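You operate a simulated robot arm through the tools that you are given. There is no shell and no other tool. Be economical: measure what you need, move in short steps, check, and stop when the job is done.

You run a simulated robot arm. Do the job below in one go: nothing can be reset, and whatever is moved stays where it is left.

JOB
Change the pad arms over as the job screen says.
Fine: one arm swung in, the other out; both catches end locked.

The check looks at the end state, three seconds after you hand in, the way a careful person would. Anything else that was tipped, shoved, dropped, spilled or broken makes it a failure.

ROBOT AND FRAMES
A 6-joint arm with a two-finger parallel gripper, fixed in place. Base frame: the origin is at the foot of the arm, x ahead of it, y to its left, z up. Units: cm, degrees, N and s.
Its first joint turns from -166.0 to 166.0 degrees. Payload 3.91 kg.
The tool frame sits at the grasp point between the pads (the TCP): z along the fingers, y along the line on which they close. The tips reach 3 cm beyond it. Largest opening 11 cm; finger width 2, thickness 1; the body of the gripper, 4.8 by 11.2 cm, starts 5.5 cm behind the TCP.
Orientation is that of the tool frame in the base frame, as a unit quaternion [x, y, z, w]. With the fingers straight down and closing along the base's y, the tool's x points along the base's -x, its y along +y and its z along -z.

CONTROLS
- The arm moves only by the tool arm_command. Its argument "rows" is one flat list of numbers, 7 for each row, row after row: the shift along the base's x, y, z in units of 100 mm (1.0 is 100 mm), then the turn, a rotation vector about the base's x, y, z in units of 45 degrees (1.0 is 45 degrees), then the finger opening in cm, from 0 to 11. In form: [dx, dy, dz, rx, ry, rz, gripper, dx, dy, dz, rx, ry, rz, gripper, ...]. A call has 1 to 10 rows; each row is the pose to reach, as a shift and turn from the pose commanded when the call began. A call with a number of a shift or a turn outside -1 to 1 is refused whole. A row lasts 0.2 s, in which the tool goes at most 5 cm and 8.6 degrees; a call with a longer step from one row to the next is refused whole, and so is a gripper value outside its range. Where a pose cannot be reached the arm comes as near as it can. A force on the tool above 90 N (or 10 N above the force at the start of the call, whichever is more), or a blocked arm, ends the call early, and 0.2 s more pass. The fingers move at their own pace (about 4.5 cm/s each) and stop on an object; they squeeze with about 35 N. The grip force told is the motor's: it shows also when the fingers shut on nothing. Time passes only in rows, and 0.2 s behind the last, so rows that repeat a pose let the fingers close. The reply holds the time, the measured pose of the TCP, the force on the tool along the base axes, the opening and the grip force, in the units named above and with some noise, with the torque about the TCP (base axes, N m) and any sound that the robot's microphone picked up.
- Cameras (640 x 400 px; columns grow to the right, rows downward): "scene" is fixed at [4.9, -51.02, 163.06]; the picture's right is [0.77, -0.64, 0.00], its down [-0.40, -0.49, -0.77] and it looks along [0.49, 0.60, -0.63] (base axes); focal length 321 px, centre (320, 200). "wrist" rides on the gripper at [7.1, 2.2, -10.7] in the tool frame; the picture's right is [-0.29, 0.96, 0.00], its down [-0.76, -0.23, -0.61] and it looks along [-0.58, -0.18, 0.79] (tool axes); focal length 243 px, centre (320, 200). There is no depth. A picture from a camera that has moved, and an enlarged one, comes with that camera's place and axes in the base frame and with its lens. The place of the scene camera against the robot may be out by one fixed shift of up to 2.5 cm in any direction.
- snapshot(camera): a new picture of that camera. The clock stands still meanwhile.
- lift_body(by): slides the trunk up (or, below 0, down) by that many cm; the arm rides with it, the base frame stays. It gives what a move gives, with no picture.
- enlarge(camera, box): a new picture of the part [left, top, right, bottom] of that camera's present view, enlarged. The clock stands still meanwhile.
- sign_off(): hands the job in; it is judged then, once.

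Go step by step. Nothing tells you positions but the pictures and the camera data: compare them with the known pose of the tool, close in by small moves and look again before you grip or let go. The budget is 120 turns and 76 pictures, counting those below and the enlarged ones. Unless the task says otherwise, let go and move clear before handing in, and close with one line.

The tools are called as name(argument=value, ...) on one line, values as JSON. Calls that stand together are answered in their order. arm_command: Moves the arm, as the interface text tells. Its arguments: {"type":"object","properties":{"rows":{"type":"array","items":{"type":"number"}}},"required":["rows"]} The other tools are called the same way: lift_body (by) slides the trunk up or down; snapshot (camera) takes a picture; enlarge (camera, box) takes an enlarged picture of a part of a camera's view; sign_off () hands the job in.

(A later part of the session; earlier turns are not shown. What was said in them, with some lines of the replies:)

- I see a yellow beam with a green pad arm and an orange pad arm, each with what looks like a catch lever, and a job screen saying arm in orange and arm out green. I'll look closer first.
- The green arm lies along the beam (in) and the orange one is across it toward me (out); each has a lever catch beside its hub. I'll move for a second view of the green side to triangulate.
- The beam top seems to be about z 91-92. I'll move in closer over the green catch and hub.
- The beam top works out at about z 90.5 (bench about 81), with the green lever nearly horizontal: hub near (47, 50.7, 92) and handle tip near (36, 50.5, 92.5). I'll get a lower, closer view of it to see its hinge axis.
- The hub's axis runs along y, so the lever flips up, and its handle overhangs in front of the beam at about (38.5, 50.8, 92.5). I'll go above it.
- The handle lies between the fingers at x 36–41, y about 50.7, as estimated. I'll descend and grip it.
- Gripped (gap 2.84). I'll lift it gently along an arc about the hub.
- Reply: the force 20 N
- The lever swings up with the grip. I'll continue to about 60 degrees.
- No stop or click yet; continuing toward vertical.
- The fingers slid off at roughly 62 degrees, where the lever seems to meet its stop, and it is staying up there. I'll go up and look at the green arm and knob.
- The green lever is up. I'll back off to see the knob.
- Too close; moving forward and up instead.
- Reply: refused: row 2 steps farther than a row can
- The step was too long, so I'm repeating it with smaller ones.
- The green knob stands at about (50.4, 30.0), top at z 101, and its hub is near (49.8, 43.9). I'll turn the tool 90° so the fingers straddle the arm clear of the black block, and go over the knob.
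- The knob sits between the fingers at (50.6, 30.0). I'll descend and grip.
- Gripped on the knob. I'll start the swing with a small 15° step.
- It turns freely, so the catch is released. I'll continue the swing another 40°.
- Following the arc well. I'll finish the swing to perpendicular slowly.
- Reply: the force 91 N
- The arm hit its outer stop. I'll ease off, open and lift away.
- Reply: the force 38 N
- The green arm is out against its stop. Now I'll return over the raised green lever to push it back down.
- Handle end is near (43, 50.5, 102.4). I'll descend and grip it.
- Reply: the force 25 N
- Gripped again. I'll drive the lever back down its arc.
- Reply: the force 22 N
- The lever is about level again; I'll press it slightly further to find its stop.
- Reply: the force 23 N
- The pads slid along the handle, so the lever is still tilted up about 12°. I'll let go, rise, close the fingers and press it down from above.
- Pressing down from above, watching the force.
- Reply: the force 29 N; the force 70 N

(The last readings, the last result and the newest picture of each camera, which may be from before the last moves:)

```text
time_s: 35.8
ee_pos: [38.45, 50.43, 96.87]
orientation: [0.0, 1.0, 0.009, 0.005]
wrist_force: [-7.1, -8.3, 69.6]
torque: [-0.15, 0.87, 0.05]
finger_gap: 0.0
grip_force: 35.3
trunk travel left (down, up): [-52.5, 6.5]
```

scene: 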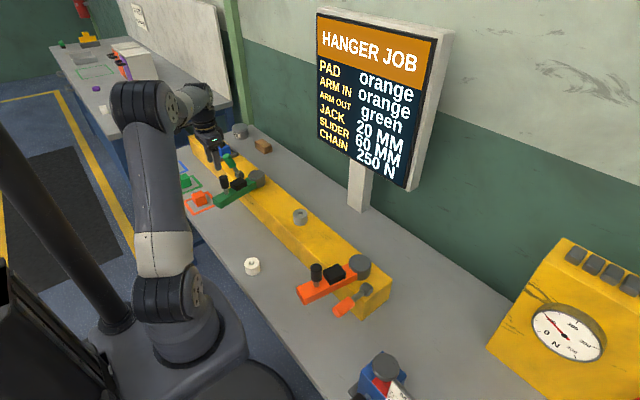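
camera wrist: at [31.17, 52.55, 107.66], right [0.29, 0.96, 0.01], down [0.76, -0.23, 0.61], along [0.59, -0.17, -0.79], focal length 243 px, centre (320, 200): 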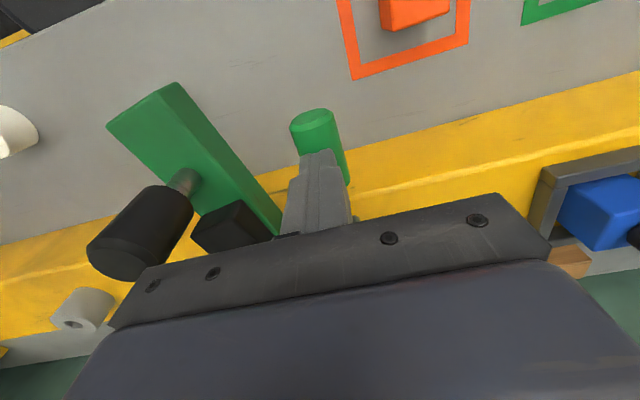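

Firm stop reached, so the green lever is fully down. I'll lift away and check.

arm_command(rows=[0, 0, 0.1, 0, 0, 0, 0, 0, 0, 0.5, 0, 0, 0, 0, -0.1, 0, 0.9, 0, 0, 0, 0, -0.1, 0, 1.0, 0, 0, 0, 3, -0.1, 0, 1.0, 0, 0, 0, 5])

snapshot(camera="wrist")

enlarge(camera="scene", box=[160, 110, 300, 210])

```text
time_s: 37.0
ee_pos: [37.46, 50.58, 105.82]
orientation: [-0.001, 1.0, 0.0, 0.0]
wrist_force: [0.2, -0.8, -0.2]
torque: [-0.02, -0.03, -0.03]
finger_gap: 4.93
grip_force: 0.1
trunk travel left (down, up): [-52.5, 6.5]
```

```text
36 pictures are left
camera wrist: at [30.32, 52.77, 116.6], right [0.29, 0.96, 0.0], down [0.76, -0.23, 0.61], along [0.58, -0.18, -0.79], focal length 243 px, centre (320, 200)
```

wrist: 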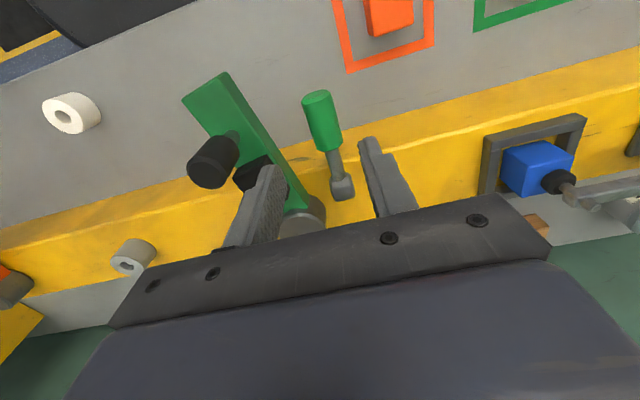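

```text
4.00 times, centred on (230, 160) of scene
camera zoom: at [4.9, -51.02, 163.06], right [0.77, -0.64, 0.0], down [-0.4, -0.49, -0.77], along [0.49, 0.6, -0.63], focal length 1284 px, centre (680, 360)
```

zoom: 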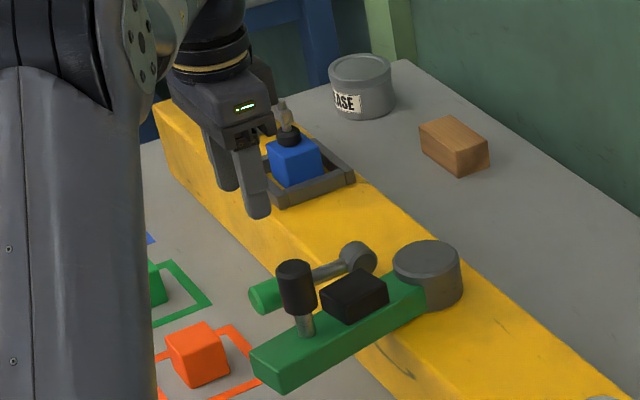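

The green lever is back exactly as at the start, with its arm out. Now travelling to the orange side at a safe height.

arm_command(rows=[0, -0.1, 0.3, 0, 0, 0, 8, 0, -0.3, 0.7, 0, 0, 0, 11, 0, -0.7, 0.9, 0, 0, 0, 11, 0, -1.0, 1.0, 0, 0, 0, 11])

arm_command(rows=[0, -0.3, 0, 0, 0, 0, 11, 0, -0.65, 0, 0, 0, 0, 11, 0, -1.0, 0, 0, 0, 0, 11])

arm_command(rows=[0, -0.3, 0, 0, 0, 0, 11, 0, -0.65, 0, 0, 0, 0, 11, 0, -1.0, 0, 0, 0, 0, 11])

arm_command(rows=[0, -0.3, 0, 0, 0, 0, 11, 0, -0.65, 0, 0, 0, 0, 11, 0, -1.0, 0, 0, 0, 0, 11])

arm_command(rows=[0, -0.3, 0, 0, 0, 0, 11, 0, -0.65, 0, 0, 0, 0, 11, 0, -1.0, 0, 0, 0, 0, 11, 0, -1.0, 0, 0, 0, 0, 11])

snapshot(camera="wrist")

```text
time_s: 38.0
ee_pos: [37.59, 40.14, 115.69]
orientation: [-0.001, 1.0, 0.0, 0.001]
wrist_force: [0.3, -0.3, 1.1]
torque: [-0.01, -0.03, 0.0]
finger_gap: 10.99
grip_force: 0.0
trunk travel left (down, up): [-52.5, 6.5]
```

```text
time_s: 38.8
ee_pos: [37.56, 30.35, 115.67]
orientation: [-0.002, 1.0, 0.0, 0.0]
wrist_force: [0.3, -0.9, 1.0]
torque: [0.01, -0.01, 0.0]
finger_gap: 10.97
grip_force: 0.2
trunk travel left (down, up): [-52.5, 6.5]
```

```text
time_s: 39.6
ee_pos: [37.68, 20.65, 115.52]
orientation: [0.0, 1.0, 0.0, 0.001]
wrist_force: [-0.3, -0.7, -0.1]
torque: [-0.02, 0.02, 0.0]
finger_gap: 10.99
grip_force: 0.0
trunk travel left (down, up): [-52.5, 6.5]
```

```text
time_s: 40.4
ee_pos: [37.35, 10.64, 115.67]
orientation: [-0.001, 1.0, 0.0, 0.0]
wrist_force: [0.0, 0.3, -0.5]
torque: [0.0, 0.01, 0.01]
finger_gap: 11.0
grip_force: 0.0
trunk travel left (down, up): [-52.5, 6.5]
```

```text
time_s: 41.4
ee_pos: [37.58, 0.46, 115.85]
orientation: [-0.001, 1.0, 0.0, 0.001]
wrist_force: [-0.8, -0.4, 0.2]
torque: [0.0, 0.02, 0.01]
finger_gap: 10.98
grip_force: 0.0
trunk travel left (down, up): [-52.5, 6.5]
```

```text
34 pictures are left
camera wrist: at [30.26, 2.67, 126.61], right [0.29, 0.96, 0.0], down [0.76, -0.23, 0.61], along [0.58, -0.18, -0.79], focal length 243 px, centre (320, 200)
```

wrist: 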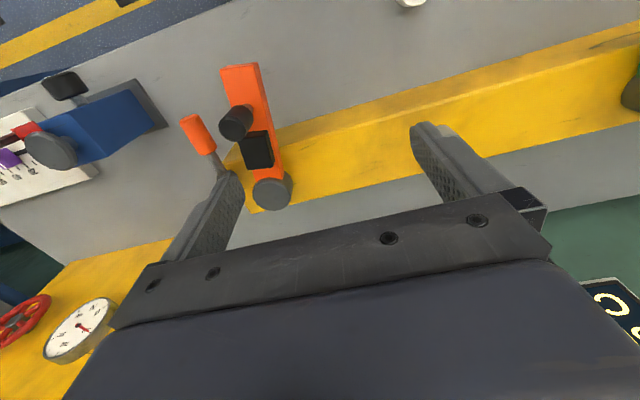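

The orange lever is at about y -18 and the orange hub near (49.6, -11). I'll move closer for a clean view.

arm_command(rows=[-0.1, -0.4, 0, 0, 0, 0, 11, -0.2, -0.8, -0.1, 0, 0, 0, 11, -0.2, -1.0, -0.3, 0, 0, 0, 11, -0.2, -1.0, -0.3, 0, 0, 0, 11])

snapshot(camera="wrist")

```text
time_s: 42.4
ee_pos: [35.63, -9.58, 112.99]
orientation: [-0.001, 1.0, -0.001, -0.001]
wrist_force: [0.4, -0.3, 0.5]
torque: [0.0, 0.04, 0.0]
finger_gap: 11.0
grip_force: 0.1
trunk travel left (down, up): [-52.5, 6.5]
```

```text
33 pictures are left
camera wrist: at [28.49, -7.41, 123.76], right [0.29, 0.96, 0.0], down [0.76, -0.23, 0.61], along [0.58, -0.18, -0.79], focal length 243 px, centre (320, 200)
```

wrist: 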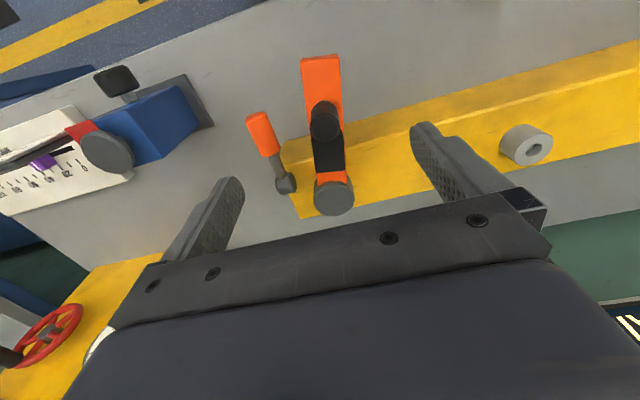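

Orange lever: hub (47.0, -18.6), handle x 36–41 at y -18.65; arm hub near (49.2, -11.4), knob at (36.3, -9.3), which mirrors the green arm's out position. I'll go above the orange handle.

arm_command(rows=[0.1, -0.4, 0, 0, 0, 0, 8, 0.2, -0.8, -0.1, 0, 0, 0, 6, 0.3, -0.91, -0.5, 0, 0, 0, 6, 0.3, -0.91, -0.9, 0, 0, 0, 6, 0.3, -0.91, -1.0, 0, 0, 0, 6, 0.3, -0.91, -1.0, 0, 0, 0, 6])

snapshot(camera="wrist")

```text
time_s: 43.8
ee_pos: [38.49, -18.74, 102.76]
orientation: [-0.001, 1.0, 0.0, 0.0]
wrist_force: [-0.3, 0.4, 0.5]
torque: [0.01, -0.04, -0.02]
finger_gap: 6.01
grip_force: 0.1
trunk travel left (down, up): [-52.5, 6.5]
```

```text
32 pictures are left
camera wrist: at [31.26, -16.49, 113.47], right [0.29, 0.96, 0.0], down [0.76, -0.23, 0.61], along [0.58, -0.18, -0.79], focal length 243 px, centre (320, 200)
```

wrist: 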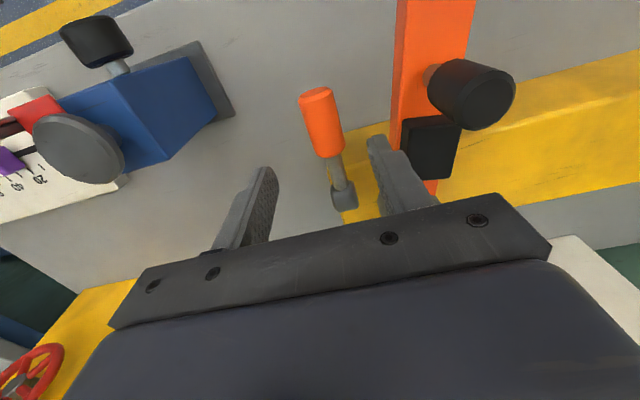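

Aligned. I'll descend and grip the orange handle.

arm_command(rows=[0, 0.02, -0.3, 0, 0, 0, 6, 0, 0.02, -0.6, 0, 0, 0, 6, 0, 0.02, -0.85, 0, 0, 0, 6, 0, 0.02, -0.98, 0, 0, 0, 6, 0, 0.02, -0.98, 0, 0, 0, 3, 0, 0.02, -0.98, 0, 0, 0, 1, 0, 0.02, -0.98, 0, 0, 0, 1, 0, 0.02, -0.98, 0, 0, 0, 1])

enlarge(camera="scene", box=[260, 210, 420, 330])

```text
time_s: 45.6
ee_pos: [38.48, -18.49, 93.03]
orientation: [0.0, 1.0, 0.0, 0.0]
wrist_force: [0.2, 3.4, -1.1]
torque: [0.03, 0.03, -0.14]
finger_gap: 2.86
grip_force: 45.0
trunk travel left (down, up): [-52.5, 6.5]
```

```text
3.33 times, centred on (340, 270) of scene
camera zoom: at [4.9, -51.02, 163.06], right [0.77, -0.64, 0.0], down [-0.4, -0.49, -0.77], along [0.49, 0.6, -0.63], focal length 1070 px, centre (253, -33)
```

zoom: 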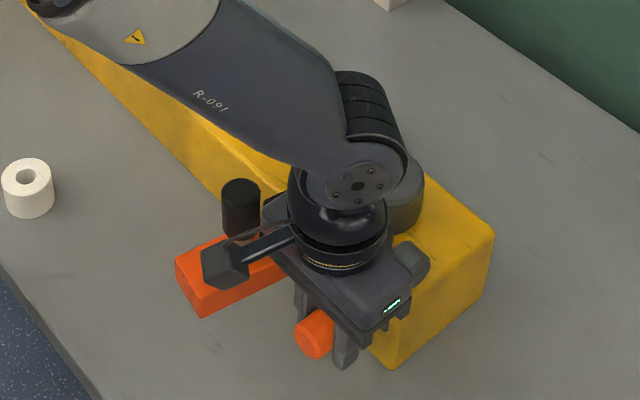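

Gripped. I'll lift the orange lever along the same arc.

arm_command(rows=[0.008, 0, 0.118, 0, 0, 0, 1, 0.033, 0, 0.234, 0, 0, 0, 1, 0.073, 0, 0.346, 0, 0, 0, 1, 0.129, 0, 0.45, 0, 0, 0, 1, 0.199, 0, 0.546, 0, 0, 0, 1, 0.281, 0, 0.632, 0, 0, 0, 1, 0.375, 0, 0.705, 0, 0, 0, 1, 0.451, 0, 0.751, 0, 0, 0, 1, 0.51, 0, 0.78, 0, 0, 0, 1])

snapshot(camera="wrist")

enlarge(camera="scene", box=[260, 210, 420, 330])

```text
time_s: 47.6
ee_pos: [43.36, -18.46, 100.64]
orientation: [-0.001, 1.0, 0.001, -0.002]
wrist_force: [-21.7, -10.7, -4.1]
torque: [-0.33, 1.59, -0.03]
finger_gap: 2.82
grip_force: 45.0
trunk travel left (down, up): [-52.5, 6.5]
```

```text
30 pictures are left
camera wrist: at [36.25, -16.3, 111.35], right [0.29, 0.96, 0.0], down [0.76, -0.23, 0.61], along [0.58, -0.17, -0.79], focal length 243 px, centre (320, 200)
```

wrist: 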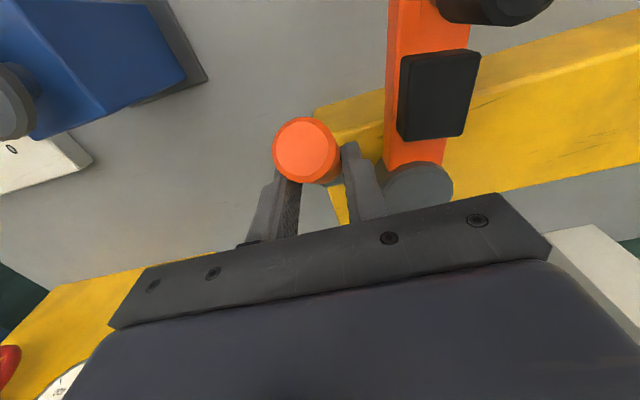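

```text
3.33 times, centred on (340, 270) of scene
camera zoom: at [4.9, -51.02, 163.06], right [0.77, -0.64, 0.0], down [-0.4, -0.49, -0.77], along [0.49, 0.6, -0.63], focal length 1070 px, centre (253, -33)
```

zoom: 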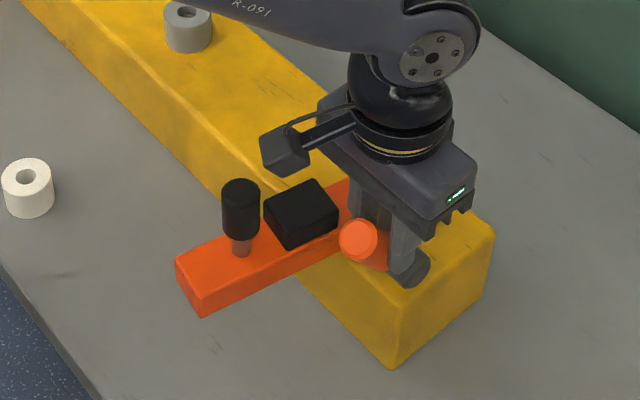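

The lever is at about 55°; pushing it a bit further to its stop.

arm_command(rows=[0.07, 0, 0.015, 0, 0, 0, 1, 0.14, 0, 0.025, 0, 0, 0, 1, 0.21, 0, 0.03, 0, 0, 0, 1])

enlarge(camera="scene", box=[260, 210, 420, 330])

```text
time_s: 48.4
ee_pos: [45.6, -18.49, 101.1]
orientation: [-0.001, 1.0, 0.001, 0.0]
wrist_force: [-21.5, -1.7, 5.4]
torque: [-0.08, 1.62, -0.02]
finger_gap: 2.83
grip_force: 45.0
trunk travel left (down, up): [-52.5, 6.5]
```

```text
3.33 times, centred on (340, 270) of scene
camera zoom: at [4.9, -51.02, 163.06], right [0.77, -0.64, 0.0], down [-0.4, -0.49, -0.77], along [0.49, 0.6, -0.63], focal length 1070 px, centre (253, -33)
```

zoom: 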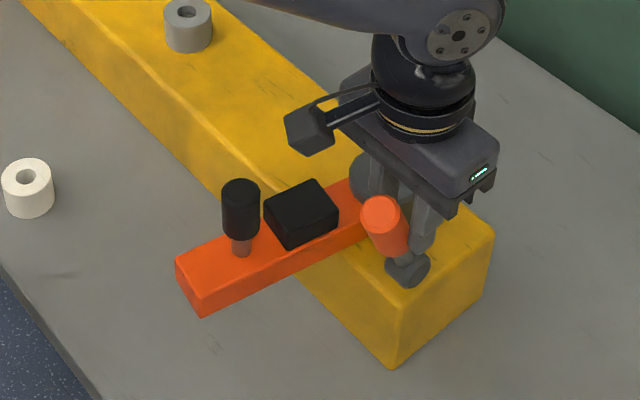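

arm_command(rows=[0.05, 0, 0.0, 0, 0, 0, 1, 0.1, 0, 0, 0, 0, 0, 1, 0.1, 0, 0, 0, 0, 0, 4.5, 0.1, 0, 0, 0, 0, 0, 6, 0.1, 0, 0.3, 0, 0, 0, 6, 0.1, 0, 0.7, 0, 0, 0, 6, 0.1, 0, 0.7, 0, 0, 0, 6])

enlarge(camera="scene", box=[260, 210, 420, 330])

```text
time_s: 50.0
ee_pos: [46.6, -18.38, 108.25]
orientation: [-0.001, 1.0, 0.0, 0.001]
wrist_force: [-1.0, 0.7, 0.7]
torque: [0.03, 0.02, 0.02]
finger_gap: 6.0
grip_force: 0.0
trunk travel left (down, up): [-52.5, 6.5]
```

```text
3.33 times, centred on (340, 270) of scene
camera zoom: at [4.9, -51.02, 163.06], right [0.77, -0.64, 0.0], down [-0.4, -0.49, -0.77], along [0.49, 0.6, -0.63], focal length 1070 px, centre (253, -33)
```

zoom: 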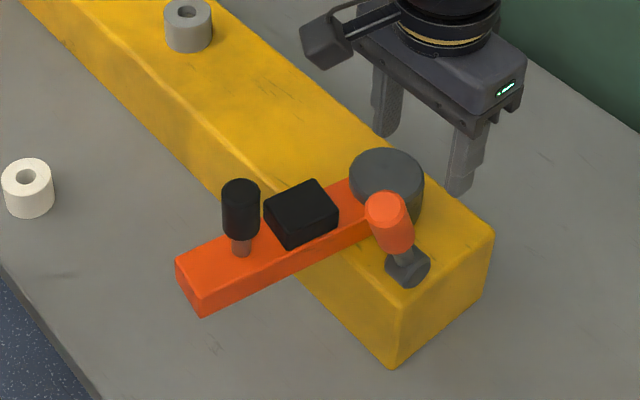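

The orange lever is up. Next I'll position over the orange knob.

arm_command(rows=[-0.3, 0.2, 0.05, 0, 0, 0, 6, -0.6, 0.5, 0.05, 0, 0, 0, 6, -0.9, 0.8, 0.05, 0, 0, 0, 6, -1.0, 0.89, 0.0, 0, 0, 0, 6, -1.0, 0.89, 0, 0, 0, 0, 6])

snapshot(camera="wrist")

```text
time_s: 51.2
ee_pos: [36.8, -9.47, 107.77]
orientation: [-0.001, 1.0, 0.0, 0.0]
wrist_force: [0.4, 0.6, 0.0]
torque: [0.03, 0.0, 0.0]
finger_gap: 6.02
grip_force: 0.1
trunk travel left (down, up): [-52.5, 6.5]
```

```text
26 pictures are left
camera wrist: at [29.6, -7.39, 118.54], right [0.29, 0.96, 0.0], down [0.76, -0.23, 0.61], along [0.58, -0.18, -0.79], focal length 243 px, centre (320, 200)
```

wrist: 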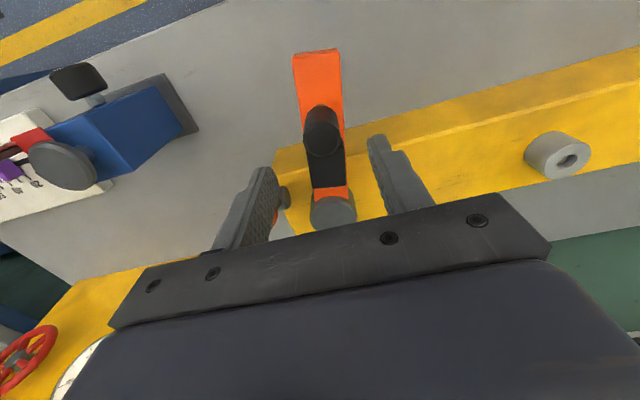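

Knob is centred at (36.7, -9.5). Descend and grip.

arm_command(rows=[0, 0, -0.3, 0, 0, 0, 6, 0, 0, -0.6, 0, 0, 0, 6, 0, 0, -0.84, 0, 0, 0, 6, 0, 0, -0.84, 0, 0, 0, 3, 0, 0, -0.84, 0, 0, 0, 1, 0, 0, -0.84, 0, 0, 0, 1, 0, 0, -0.84, 0, 0, 0, 1])

enlarge(camera="scene", box=[260, 210, 420, 330])

```text
time_s: 52.8
ee_pos: [36.86, -9.42, 99.45]
orientation: [-0.001, 1.0, 0.001, 0.0]
wrist_force: [-0.1, 0.2, -5.3]
torque: [-0.65, -0.54, -0.21]
finger_gap: 2.95
grip_force: 45.0
trunk travel left (down, up): [-52.5, 6.5]
```

```text
3.33 times, centred on (340, 270) of scene
camera zoom: at [4.9, -51.02, 163.06], right [0.77, -0.64, 0.0], down [-0.4, -0.49, -0.77], along [0.49, 0.6, -0.63], focal length 1070 px, centre (253, -33)
```

zoom: 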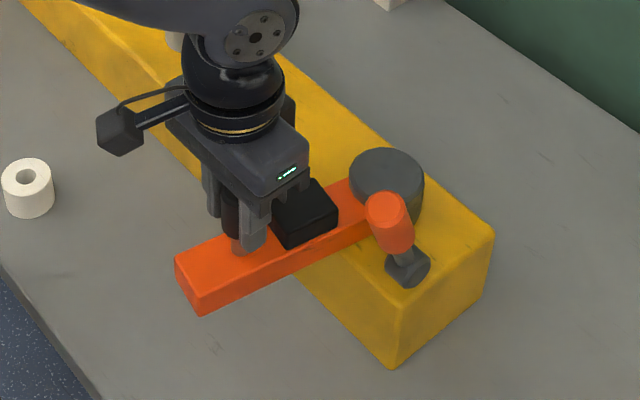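

Start swinging the orange arm in, 20° first.

arm_command(rows=[0.01, 0.055, 0, 0, 0, -0.055, 1, 0.02, 0.111, 0, 0, 0, -0.111, 1, 0.035, 0.166, 0, 0, 0, -0.166, 1, 0.05, 0.22, 0, 0, 0, -0.222, 1, 0.07, 0.274, 0, 0, 0, -0.278, 1, 0.09, 0.326, 0, 0, 0, -0.333, 1, 0.114, 0.378, 0, 0, 0, -0.389, 1, 0.138, 0.428, 0, 0, 0, -0.444, 1])

enlarge(camera="scene", box=[260, 210, 420, 330])

```text
time_s: 54.6
ee_pos: [38.18, -5.33, 99.64]
orientation: [0.173, 0.985, 0.0, 0.0]
wrist_force: [-3.2, -2.2, -17.4]
torque: [0.95, 0.79, -0.16]
finger_gap: 2.93
grip_force: 44.9
trunk travel left (down, up): [-52.5, 6.5]
```

```text
3.33 times, centred on (340, 270) of scene
camera zoom: at [4.9, -51.02, 163.06], right [0.77, -0.64, 0.0], down [-0.4, -0.49, -0.77], along [0.49, 0.6, -0.63], focal length 1070 px, centre (253, -33)
```

zoom: 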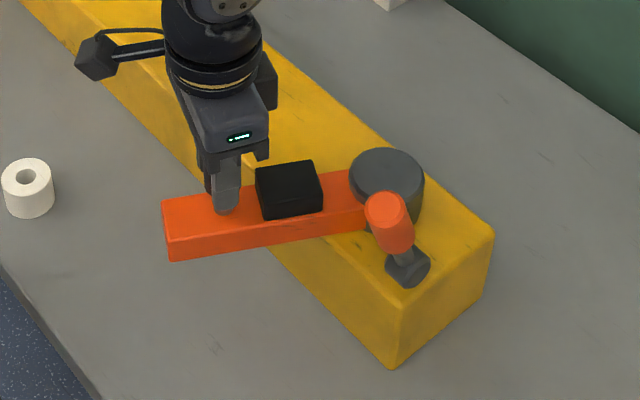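

Tracking smoothly. Continuing 40° more.

arm_command(rows=[0.045, 0.079, -0.01, 0, 0, -0.089, 1, 0.093, 0.154, -0.01, 0, 0, -0.178, 1, 0.148, 0.226, -0.01, 0, 0, -0.267, 1, 0.207, 0.294, -0.01, 0, 0, -0.356, 1, 0.271, 0.358, -0.01, 0, 0, -0.444, 1, 0.339, 0.417, -0.01, 0, 0, -0.533, 1, 0.412, 0.471, -0.01, 0, 0, -0.622, 1, 0.487, 0.52, -0.01, 0, 0, -0.711, 1, 0.566, 0.563, -0.01, 0, 0, -0.8, 1, 0.648, 0.601, -0.01, 0, 0, -0.889, 1])

enlarge(camera="scene", box=[260, 190, 420, 310])

```text
time_s: 56.8
ee_pos: [44.44, 0.85, 99.49]
orientation: [0.501, 0.866, 0.0, -0.002]
wrist_force: [-7.2, 7.5, -7.4]
torque: [0.25, -0.74, -0.14]
finger_gap: 2.88
grip_force: 45.0
trunk travel left (down, up): [-52.5, 6.5]
```

```text
3.33 times, centred on (340, 250) of scene
camera zoom: at [4.9, -51.02, 163.06], right [0.77, -0.64, 0.0], down [-0.4, -0.49, -0.77], along [0.49, 0.6, -0.63], focal length 1070 px, centre (253, 33)
```

zoom: 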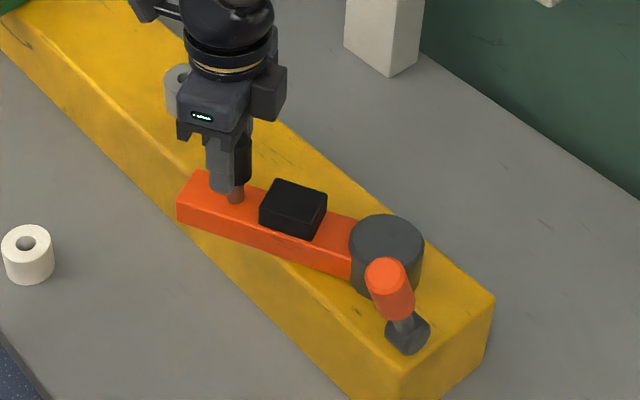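

Almost in; finishing the swing slowly until it meets its inner stop.

arm_command(rows=[0.065, 0.026, 0, 0, 0, -0.067, 1, 0.129, 0.048, 0, 0, 0, -0.133, 1, 0.195, 0.067, 0, 0, 0, -0.2, 1, 0.262, 0.083, 0, 0, 0, -0.267, 1, 0.33, 0.095, 0, 0, 0, -0.333, 1, 0.398, 0.104, 0, 0, 0, -0.4, 1, 0.465, 0.109, 0, 0, 0, -0.467, 1, 0.536, 0.11, 0, 0, 0, -0.533, 1, 0.58, 0.11, 0, 0, 0, -0.533, 1, 0.627, 0.106, 0, 0, 0, -0.533, 1])

enlarge(camera="scene", box=[260, 190, 420, 310])

```text
time_s: 59.0
ee_pos: [50.99, 2.15, 99.68]
orientation: [0.67, 0.743, 0.0, 0.001]
wrist_force: [-2.7, 31.3, 0.8]
torque: [0.49, 1.2, -0.31]
finger_gap: 2.94
grip_force: 45.1
trunk travel left (down, up): [-52.5, 6.5]
```

```text
3.33 times, centred on (340, 250) of scene
camera zoom: at [4.9, -51.02, 163.06], right [0.77, -0.64, 0.0], down [-0.4, -0.49, -0.77], along [0.49, 0.6, -0.63], focal length 1070 px, centre (253, 33)
```

zoom: 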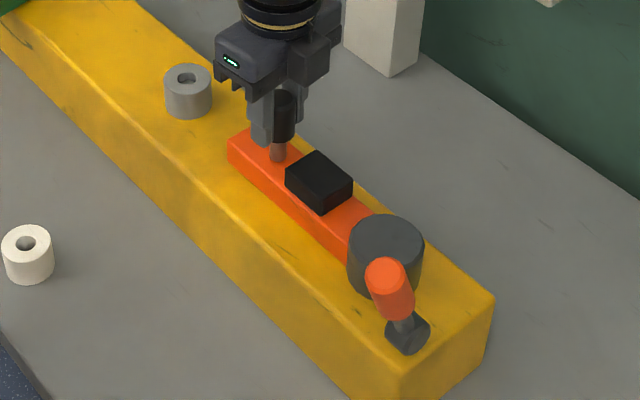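

No hard stop felt yet; nudging further gently.

arm_command(rows=[0.02, 0.02, 0, 0, 0, 0, 1, 0.04, 0.02, 0, 0, 0, 0, 1, 0.06, 0.02, 0, 0, 0, 0, 1, 0.08, 0.02, 0, 0, 0, 0, 1])

```text
time_s: 60.0
ee_pos: [50.98, 2.1, 99.55]
orientation: [0.668, 0.744, -0.003, -0.002]
wrist_force: [-46.6, 20.9, 8.0]
torque: [0.09, -1.12, -0.63]
finger_gap: 2.91
grip_force: 44.4
trunk travel left (down, up): [-52.5, 6.5]
```

That's the inner stop, at x 51.0. I'll ease off, release, rise and turn the tool back.

arm_command(rows=[-0.05, 0, 0, 0, 0, 0, 1, -0.07, 0, 0, 0, 0, 0, 1, -0.07, 0, 0, 0, 0, 0, 4.5, -0.07, 0, 0, 0, 0, 0, 5.5, -0.07, 0, 0.3, 0, 0, 0, 5.5, -0.07, 0, 0.7, 0, 0, 0, 6, -0.07, 0, 1.0, 0, 0, 0.1, 6, -0.07, 0, 1.0, 0, 0, 0.1, 6])

arm_command(rows=[-0.1, -0.1, 0, 0, 0, 0.18, 6, -0.2, -0.2, 0, 0, 0, 0.36, 6, -0.3, -0.4, 0, 0, 0, 0.54, 6, -0.4, -0.6, 0, 0, 0, 0.72, 6, -0.5, -0.8, 0, 0, 0, 0.9, 6, -0.5, -1.0, 0, 0, 0, 1.0, 6])

arm_command(rows=[0, -0.2, 0, 0, 0, 0.18, 6, 0, -0.4, 0, 0, 0, 0.36, 6, 0, -0.6, 0, 0, 0, 0.54, 6, 0, -0.8, 0, 0, 0, 0.72, 6, 0, -0.9, 0, 0, 0, 0.766, 6, 0, -1.0, 0, 0, 0, 0.766, 6, 0, -1.0, 0, 0, 0, 0.766, 6])

snapshot(camera="wrist")

enlarge(camera="scene", box=[260, 190, 420, 310])

```text
time_s: 61.8
ee_pos: [51.09, 2.14, 109.61]
orientation: [0.639, 0.77, 0.0, 0.0]
wrist_force: [-0.8, 0.0, 0.7]
torque: [-0.01, 0.01, -0.05]
finger_gap: 6.01
grip_force: 0.0
trunk travel left (down, up): [-52.5, 6.5]
```

```text
time_s: 63.2
ee_pos: [45.73, -8.05, 109.37]
orientation: [0.294, 0.956, 0.0, 0.0]
wrist_force: [0.1, 0.3, 0.2]
torque: [0.02, 0.01, -0.01]
finger_gap: 6.0
grip_force: 0.2
trunk travel left (down, up): [-52.5, 6.5]
```

```text
time_s: 64.8
ee_pos: [45.97, -17.99, 109.6]
orientation: [-0.001, 1.0, 0.0, 0.0]
wrist_force: [0.0, 1.3, 0.2]
torque: [0.01, -0.01, 0.01]
finger_gap: 6.01
grip_force: 0.1
trunk travel left (down, up): [-52.5, 6.5]
```

```text
21 pictures are left
camera wrist: at [38.74, -15.8, 120.27], right [0.29, 0.96, 0.0], down [0.76, -0.23, 0.61], along [0.58, -0.18, -0.79], focal length 243 px, centre (320, 200)
```

wrist: 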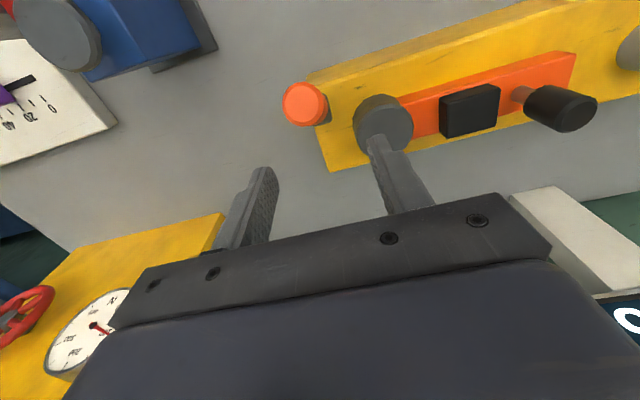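

```text
3.33 times, centred on (340, 250) of scene
camera zoom: at [4.9, -51.02, 163.06], right [0.77, -0.64, 0.0], down [-0.4, -0.49, -0.77], along [0.49, 0.6, -0.63], focal length 1070 px, centre (253, 33)
```

zoom: 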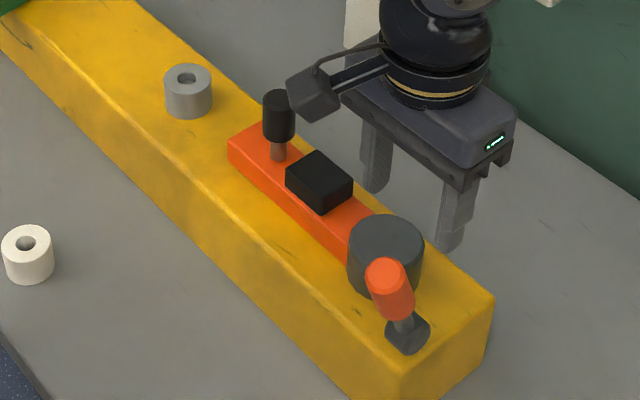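

The orange arm lies in along the beam and its lever is up near (43, -18.4). Gripping the lever to bring it down.

arm_command(rows=[-0.22, -0.02, -0.1, 0, 0, 0, 6, -0.22, -0.04, -0.4, 0, 0, 0, 6, -0.22, -0.04, -0.7, 0, 0, 0, 6, -0.22, -0.04, -0.92, 0, 0, 0, 6, -0.22, -0.04, -0.92, 0, 0, 0, 3, -0.22, -0.04, -0.92, 0, 0, 0, 1, -0.22, -0.04, -0.92, 0, 0, 0, 1, -0.22, -0.04, -0.92, 0, 0, 0, 1])

enlarge(camera="scene", box=[260, 210, 420, 330])

```text
time_s: 66.6
ee_pos: [43.83, -18.54, 100.3]
orientation: [0.0, 1.0, -0.001, 0.0]
wrist_force: [-0.6, -13.0, -1.3]
torque: [-0.3, 0.0, -0.13]
finger_gap: 2.86
grip_force: 45.4
trunk travel left (down, up): [-52.5, 6.5]
```

```text
3.33 times, centred on (340, 270) of scene
camera zoom: at [4.9, -51.02, 163.06], right [0.77, -0.64, 0.0], down [-0.4, -0.49, -0.77], along [0.49, 0.6, -0.63], focal length 1070 px, centre (253, -33)
```

zoom: 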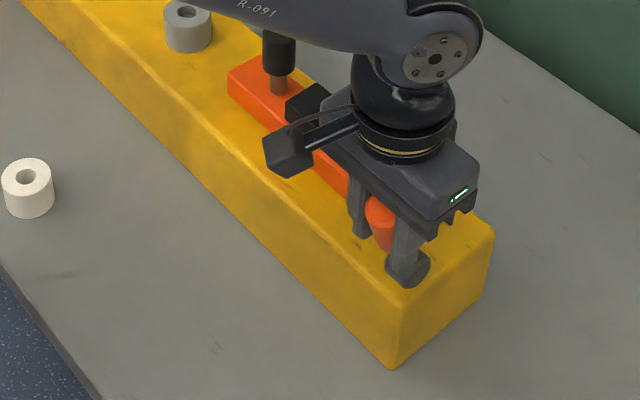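

Bringing the lever down along the arc.

arm_command(rows=[-0.05, -0.02, -0.02, 0, 0, 0, 1, -0.102, -0.03, -0.05, 0, 0, 0, 1, -0.165, -0.03, -0.09, 0, 0, 0, 1, -0.227, -0.03, -0.137, 0, 0, 0, 1, -0.335, -0.03, -0.245, 0, 0, 0, 1, -0.422, -0.03, -0.37, 0, 0, 0, 1, -0.486, -0.03, -0.508, 0, 0, 0, 1, -0.526, -0.03, -0.655, 0, 0, 0, 1, -0.539, -0.03, -0.78, 0, 0, 0, 1])

arm_command(rows=[0, 0, 0, 0, 0, 0, 4, 0, 0, 0, 0, 0, 0, 5, 0, 0, 0.3, 0, 0, 0, 5, 0, 0, 0.7, 0, 0, 0, 5, 0.02, 0, 0.9, 0, 0, 0, 2, 0.02, 0, 0.9, 0, 0, 0, 0, 0.02, 0, 0.9, 0, 0, 0, 0])

snapshot(camera="wrist")

```text
time_s: 68.6
ee_pos: [38.12, -18.5, 92.59]
orientation: [-0.001, 1.0, 0.0, -0.002]
wrist_force: [-7.7, 27.6, 3.9]
torque: [-0.52, -0.49, 0.02]
finger_gap: 2.84
grip_force: 26.9
trunk travel left (down, up): [-52.5, 6.5]
```

```text
time_s: 70.2
ee_pos: [38.74, -18.66, 101.48]
orientation: [-0.001, 1.0, 0.0, 0.0]
wrist_force: [0.0, -0.3, 0.1]
torque: [0.0, 0.02, 0.01]
finger_gap: 0.01
grip_force: 18.2
trunk travel left (down, up): [-52.5, 6.5]
```

```text
18 pictures are left
camera wrist: at [31.44, -16.49, 112.27], right [0.29, 0.96, 0.0], down [0.76, -0.23, 0.61], along [0.58, -0.18, -0.79], focal length 243 px, centre (320, 200)
```

wrist: 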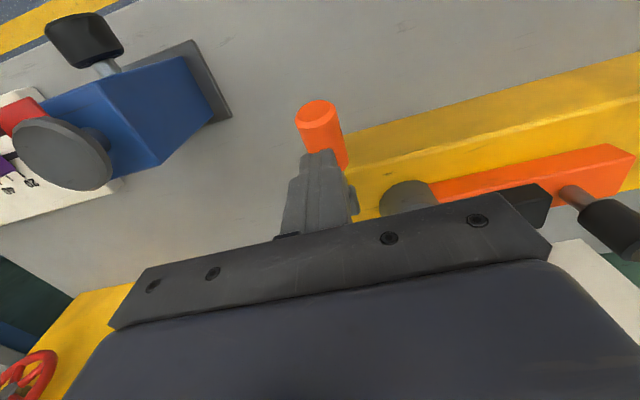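

Now pressing the orange lever to its stop from above with closed fingers.

arm_command(rows=[0, 0.01, -0.2, 0, 0, 0, 0, 0, 0.01, -0.3, 0, 0, 0, 0, 0, 0.01, -0.36, 0, 0, 0, 0, 0, 0.01, -0.42, 0, 0, 0, 0, 0, 0.01, -0.47, 0, 0, 0, 0, 0, 0.01, -0.51, 0, 0, 0, 0, 0, 0.01, -0.54, 0, 0, 0, 0])

```text
time_s: 71.9
ee_pos: [38.57, -18.68, 96.88]
orientation: [-0.002, 1.0, -0.005, 0.009]
wrist_force: [-18.1, 10.1, 57.1]
torque: [0.44, 0.96, -0.16]
finger_gap: 0.0
grip_force: 35.3
trunk travel left (down, up): [-52.5, 6.5]
stopped in row 7: the force on the tool passed its limit (the readings are from after the stop); the commanded pose is now the measured one
```

It stopped firm at the same height as green (z 96.9). Lifting clear and checking both sides.

arm_command(rows=[0, 0, 0.1, 0, 0, 0, 0, 0, 0, 0.5, 0, 0, 0, 0, -0.1, 0, 0.9, 0, 0, 0, 3, -0.3, 0.3, 1.0, 0, 0, 0, 5, -0.6, 0.6, 1.0, 0, 0, 0, 5, -0.9, 0.9, 1.0, 0, 0, 0, 5, -0.9, 0.9, 1.0, 0, 0, 0, 5])

enlarge(camera="scene", box=[260, 210, 420, 330])

snapshot(camera="wrist")

enlarge(camera="scene", box=[160, 120, 300, 220])

```text
time_s: 73.5
ee_pos: [29.87, -10.09, 106.47]
orientation: [-0.001, 1.0, -0.004, 0.006]
wrist_force: [-0.7, 0.3, 0.1]
torque: [-0.01, 0.02, -0.02]
finger_gap: 5.0
grip_force: 0.1
trunk travel left (down, up): [-52.5, 6.5]
```

```text
3.33 times, centred on (340, 270) of scene
camera zoom: at [4.9, -51.02, 163.06], right [0.77, -0.64, 0.0], down [-0.4, -0.49, -0.77], along [0.49, 0.6, -0.63], focal length 1070 px, centre (253, -33)
```

zoom: 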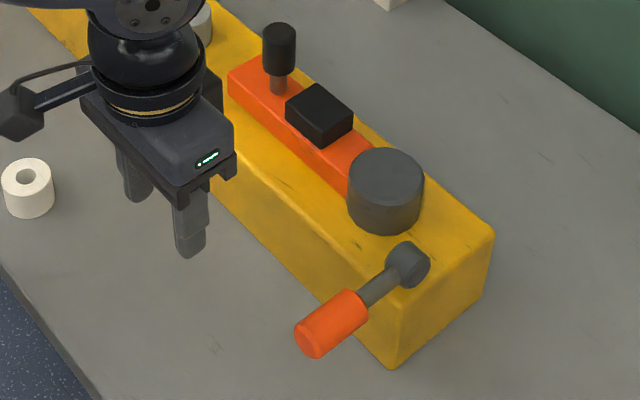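

```text
16 pictures are left
camera wrist: at [22.63, -7.77, 117.17], right [0.29, 0.96, 0.0], down [0.75, -0.23, 0.62], along [0.59, -0.18, -0.79], focal length 243 px, centre (320, 200)
```

wrist: 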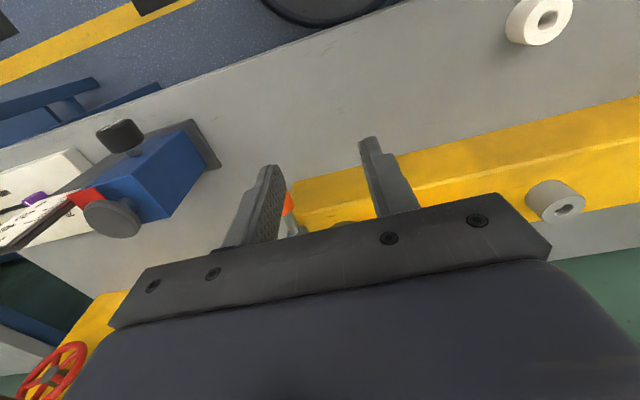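

```text
4.00 times, centred on (230, 170) of scene
camera zoom: at [4.9, -51.02, 163.06], right [0.77, -0.64, 0.0], down [-0.4, -0.49, -0.77], along [0.49, 0.6, -0.63], focal length 1284 px, centre (680, 320)
```

zoom: 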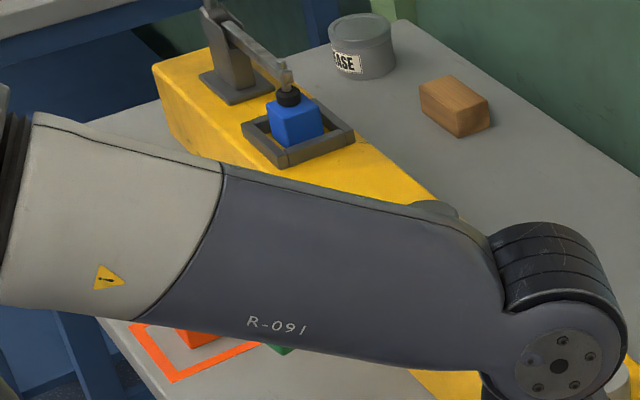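

Orange arm is in and its lever down. As a lock check, I'll nudge each knob lightly in its release direction with closed fingers, orange first from its +x side.

arm_command(rows=[0.4, 0.2, 0.1, 0, 0, 0, 2, 0.8, 0.45, 0.1, 0, 0, 0, 0, 1.0, 0.7, 0.1, 0, 0, 0, 0])

arm_command(rows=[0.4, 0.15, 0, 0, 0, 0, 0, 0.8, 0.35, 0, 0, 0, 0, 0, 1.0, 0.5, 0, 0, 0, 0, 0])

arm_command(rows=[0.3, 0, 0, 0, 0, 0, 0, 0.49, 0.02, 0, 0, 0, 0, 0, 0.49, 0.02, -0.3, 0, 0, 0, 0, 0.49, 0.02, -0.3, 0, 0, 0, 0])

snapshot(camera="wrist")

enlarge(camera="scene", box=[240, 170, 400, 290])

```text
time_s: 74.3
ee_pos: [40.09, -2.8, 107.78]
orientation: [-0.001, 1.0, -0.003, 0.005]
wrist_force: [0.2, 0.5, -0.2]
torque: [-0.02, 0.01, -0.01]
finger_gap: 0.0
grip_force: 18.5
trunk travel left (down, up): [-52.5, 6.5]
```

```text
time_s: 75.1
ee_pos: [49.87, 2.06, 107.42]
orientation: [-0.001, 1.0, -0.004, 0.006]
wrist_force: [-0.1, 0.7, -1.2]
torque: [-0.01, 0.01, -0.02]
finger_gap: 0.0
grip_force: 34.9
trunk travel left (down, up): [-52.5, 6.5]
```

```text
time_s: 76.1
ee_pos: [54.66, 2.46, 104.55]
orientation: [-0.001, 1.0, -0.003, 0.006]
wrist_force: [0.6, -0.4, 0.2]
torque: [-0.01, 0.0, 0.0]
finger_gap: 0.0
grip_force: 35.0
trunk travel left (down, up): [-52.5, 6.5]
```

```text
14 pictures are left
camera wrist: at [47.4, 4.72, 115.23], right [0.29, 0.96, 0.0], down [0.75, -0.23, 0.62], along [0.59, -0.18, -0.79], focal length 243 px, centre (320, 200)
```

wrist: 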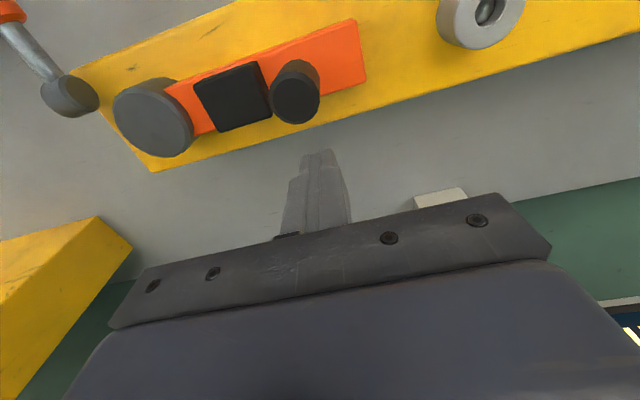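

```text
3.33 times, centred on (320, 230) of scene
camera zoom: at [4.9, -51.02, 163.06], right [0.77, -0.64, 0.0], down [-0.4, -0.49, -0.77], along [0.49, 0.6, -0.63], focal length 1070 px, centre (320, 100)
```

zoom: 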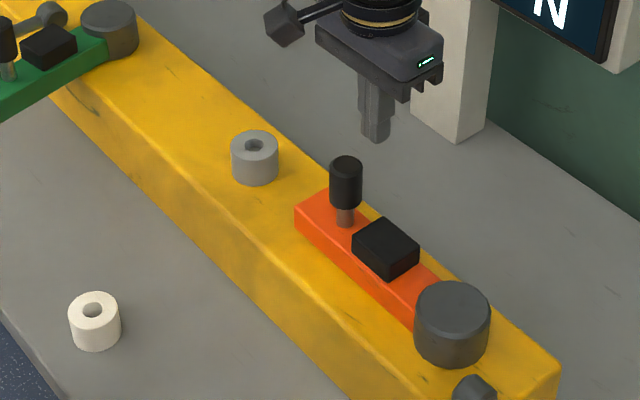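

arm_command(rows=[0, 0, -0.2, 0, 0, 0, 0, 0, 0, -0.45, 0, 0, 0, 0, -0.08, 0, -0.45, 0, 0, 0, 0, -0.12, 0, -0.45, 0, 0, 0, 0, -0.14, 0, -0.45, 0, 0, 0, 0, -0.16, 0, -0.45, 0, 0, 0, 0, -0.17, 0, -0.45, 0, 0, 0, 0])

```text
time_s: 77.7
ee_pos: [53.49, 2.34, 100.06]
orientation: [-0.001, 1.0, -0.004, 0.008]
wrist_force: [14.9, 0.5, 7.0]
torque: [-0.05, 0.15, 0.07]
finger_gap: 0.0
grip_force: 34.6
trunk travel left (down, up): [-52.5, 6.5]
```

arm_command(rows=[-0.03, 0, 0, 0, 0, 0, 0, -0.05, 0, 0, 0, 0, 0, 0, -0.05, 0, 0, 0, 0, 0, 0])

```text
time_s: 78.5
ee_pos: [53.49, 2.37, 100.1]
orientation: [-0.001, 1.0, -0.003, 0.012]
wrist_force: [42.1, 1.1, 10.1]
torque: [-0.1, 0.44, 0.26]
finger_gap: 0.0
grip_force: 34.8
trunk travel left (down, up): [-52.5, 6.5]
```

Held firm at 42 N without moving, so the orange arm is locked. Next the same test on green.

arm_command(rows=[0.1, 0, 0, 0, 0, 0, 0, 0.1, 0, 0.4, 0, 0, 0, 0, 0.1, 0, 0.9, 0, 0, 0, 0, -0.2, 0.3, 1.0, 0, 0, 0, 0, -0.5, 0.6, 1.0, 0, 0, 0, 0, -0.8, 1.0, 1.0, 0, 0, 0, 0])

arm_command(rows=[-0.2, 0.4, 0, 0, 0, 0, 0, -0.4, 0.8, 0, 0, 0, 0, 0, -0.5, 1.0, 0, 0, 0, 0, 0])

arm_command(rows=[-0.1, 0.4, 0, 0, 0, 0, 0, -0.2, 0.8, 0, 0, 0, 0, 0, -0.3, 1.0, 0, 0, 0, 0, 0])

arm_command(rows=[0, 0.4, 0, 0, 0, 0, 0, 0, 0.8, 0, 0, 0, 0, 0, 0, 1.0, 0, 0, 0, 0, 0, 0, 1.0, 0, 0, 0, 0, 0])

snapshot(camera="wrist")

```text
time_s: 79.9
ee_pos: [44.68, 12.51, 110.23]
orientation: [-0.001, 1.0, -0.004, 0.007]
wrist_force: [-0.4, 0.0, 0.1]
torque: [-0.02, 0.01, -0.01]
finger_gap: 0.0
grip_force: 35.0
trunk travel left (down, up): [-52.5, 6.5]
```

```text
time_s: 80.7
ee_pos: [39.69, 22.51, 110.12]
orientation: [0.0, 1.0, -0.003, 0.007]
wrist_force: [0.3, -1.3, 0.0]
torque: [0.0, 0.03, 0.02]
finger_gap: 0.02
grip_force: 34.8
trunk travel left (down, up): [-52.5, 6.5]
```

```text
time_s: 81.5
ee_pos: [36.59, 32.32, 110.05]
orientation: [0.0, 1.0, -0.004, 0.006]
wrist_force: [1.2, -0.2, 0.4]
torque: [-0.01, -0.01, 0.01]
finger_gap: 0.0
grip_force: 35.3
trunk travel left (down, up): [-52.5, 6.5]
```

```text
time_s: 82.5
ee_pos: [36.58, 42.3, 109.71]
orientation: [-0.001, 1.0, -0.003, 0.007]
wrist_force: [1.3, 0.4, 0.2]
torque: [-0.01, 0.0, -0.01]
finger_gap: 0.0
grip_force: 35.1
trunk travel left (down, up): [-52.5, 6.5]
```

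```text
12 pictures are left
camera wrist: at [29.18, 44.64, 120.37], right [0.29, 0.96, 0.0], down [0.75, -0.23, 0.62], along [0.59, -0.18, -0.79], focal length 243 px, centre (320, 200)
```

wrist: 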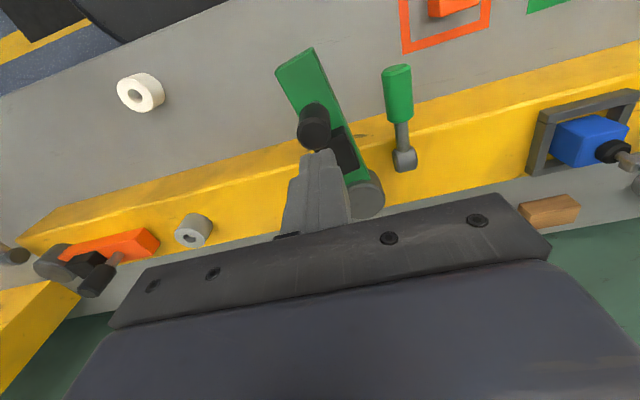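

arm_command(rows=[0.03, 0.32, 0, 0, 0, 0, 0, 0.03, 0.32, -0.4, 0, 0, 0, 0, 0.03, 0.32, -0.8, 0, 0, 0, 0, 0.03, 0.32, -0.97, 0, 0, 0, 0, 0.03, 0.26, -0.97, 0, 0, 0, 0, 0.03, 0.2, -0.97, 0, 0, 0, 0, 0.03, 0.17, -0.97, 0, 0, 0, 0, 0.03, 0.14, -0.97, 0, 0, 0, 0])

```text
time_s: 84.3
ee_pos: [36.97, 44.27, 100.03]
orientation: [-0.002, 1.0, -0.002, 0.006]
wrist_force: [-2.1, 38.6, -12.8]
torque: [0.19, 0.03, 0.19]
finger_gap: 0.01
grip_force: 34.8
trunk travel left (down, up): [-52.5, 6.5]
```

arm_command(rows=[0, -0.02, 0, 0, 0, 0, 0, 0, -0.02, 0, 0, 0, 0, 0])

```text
time_s: 84.9
ee_pos: [36.9, 44.35, 100.05]
orientation: [0.0, 1.0, -0.001, 0.006]
wrist_force: [-4.5, 55.1, -11.2]
torque: [0.23, 0.05, 0.21]
finger_gap: 0.0
grip_force: 35.0
trunk travel left (down, up): [-52.5, 6.5]
```

The green arm is locked too, with no motion at 55 N. Moving clear and taking a last look.

arm_command(rows=[0, 0.1, 0, 0, 0, 0, 0, 0, 0.1, 0.4, 0, 0, 0, 0, 0, 0.1, 0.9, 0, 0, 0, 0, -0.3, 0, 1.0, 0, 0, 0, 3, -0.6, -0.2, 1.0, 0, 0, 0, 5, -0.9, -0.4, 1.0, 0, 0, 0, 5, -0.9, -0.4, 1.0, 0, 0, 0, 5])

snapshot(camera="scene")

enlarge(camera="scene", box=[180, 140, 400, 320])

```text
time_s: 86.5
ee_pos: [27.61, 39.69, 110.17]
orientation: [-0.001, 1.0, -0.004, 0.006]
wrist_force: [0.3, -0.8, -0.2]
torque: [-0.01, 0.0, 0.01]
finger_gap: 5.02
grip_force: 0.0
trunk travel left (down, up): [-52.5, 6.5]
```

```text
11 pictures are left
```

scene: 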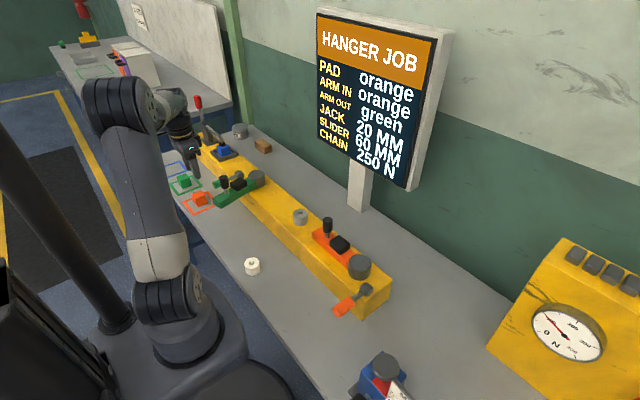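

```text
2.22 times, centred on (290, 230) of scene
camera zoom: at [4.9, -51.02, 163.06], right [0.77, -0.64, 0.0], down [-0.4, -0.49, -0.77], along [0.49, 0.6, -0.63], focal length 714 px, centre (387, 133)
```

zoom: 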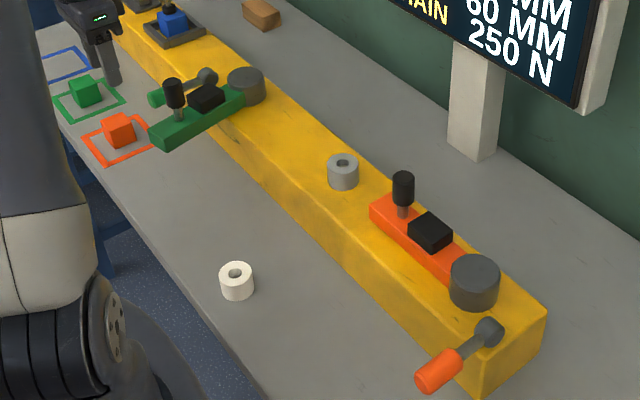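

The orange arm is in, the green arm is out, both levers are down and nothing else has moved. Handing in.

sign_off()

```text
The job is handed in.
```

The pad arms are changed over: orange is swung in and green is out, both catches held when I pushed on the arms, and I've handed the job in.
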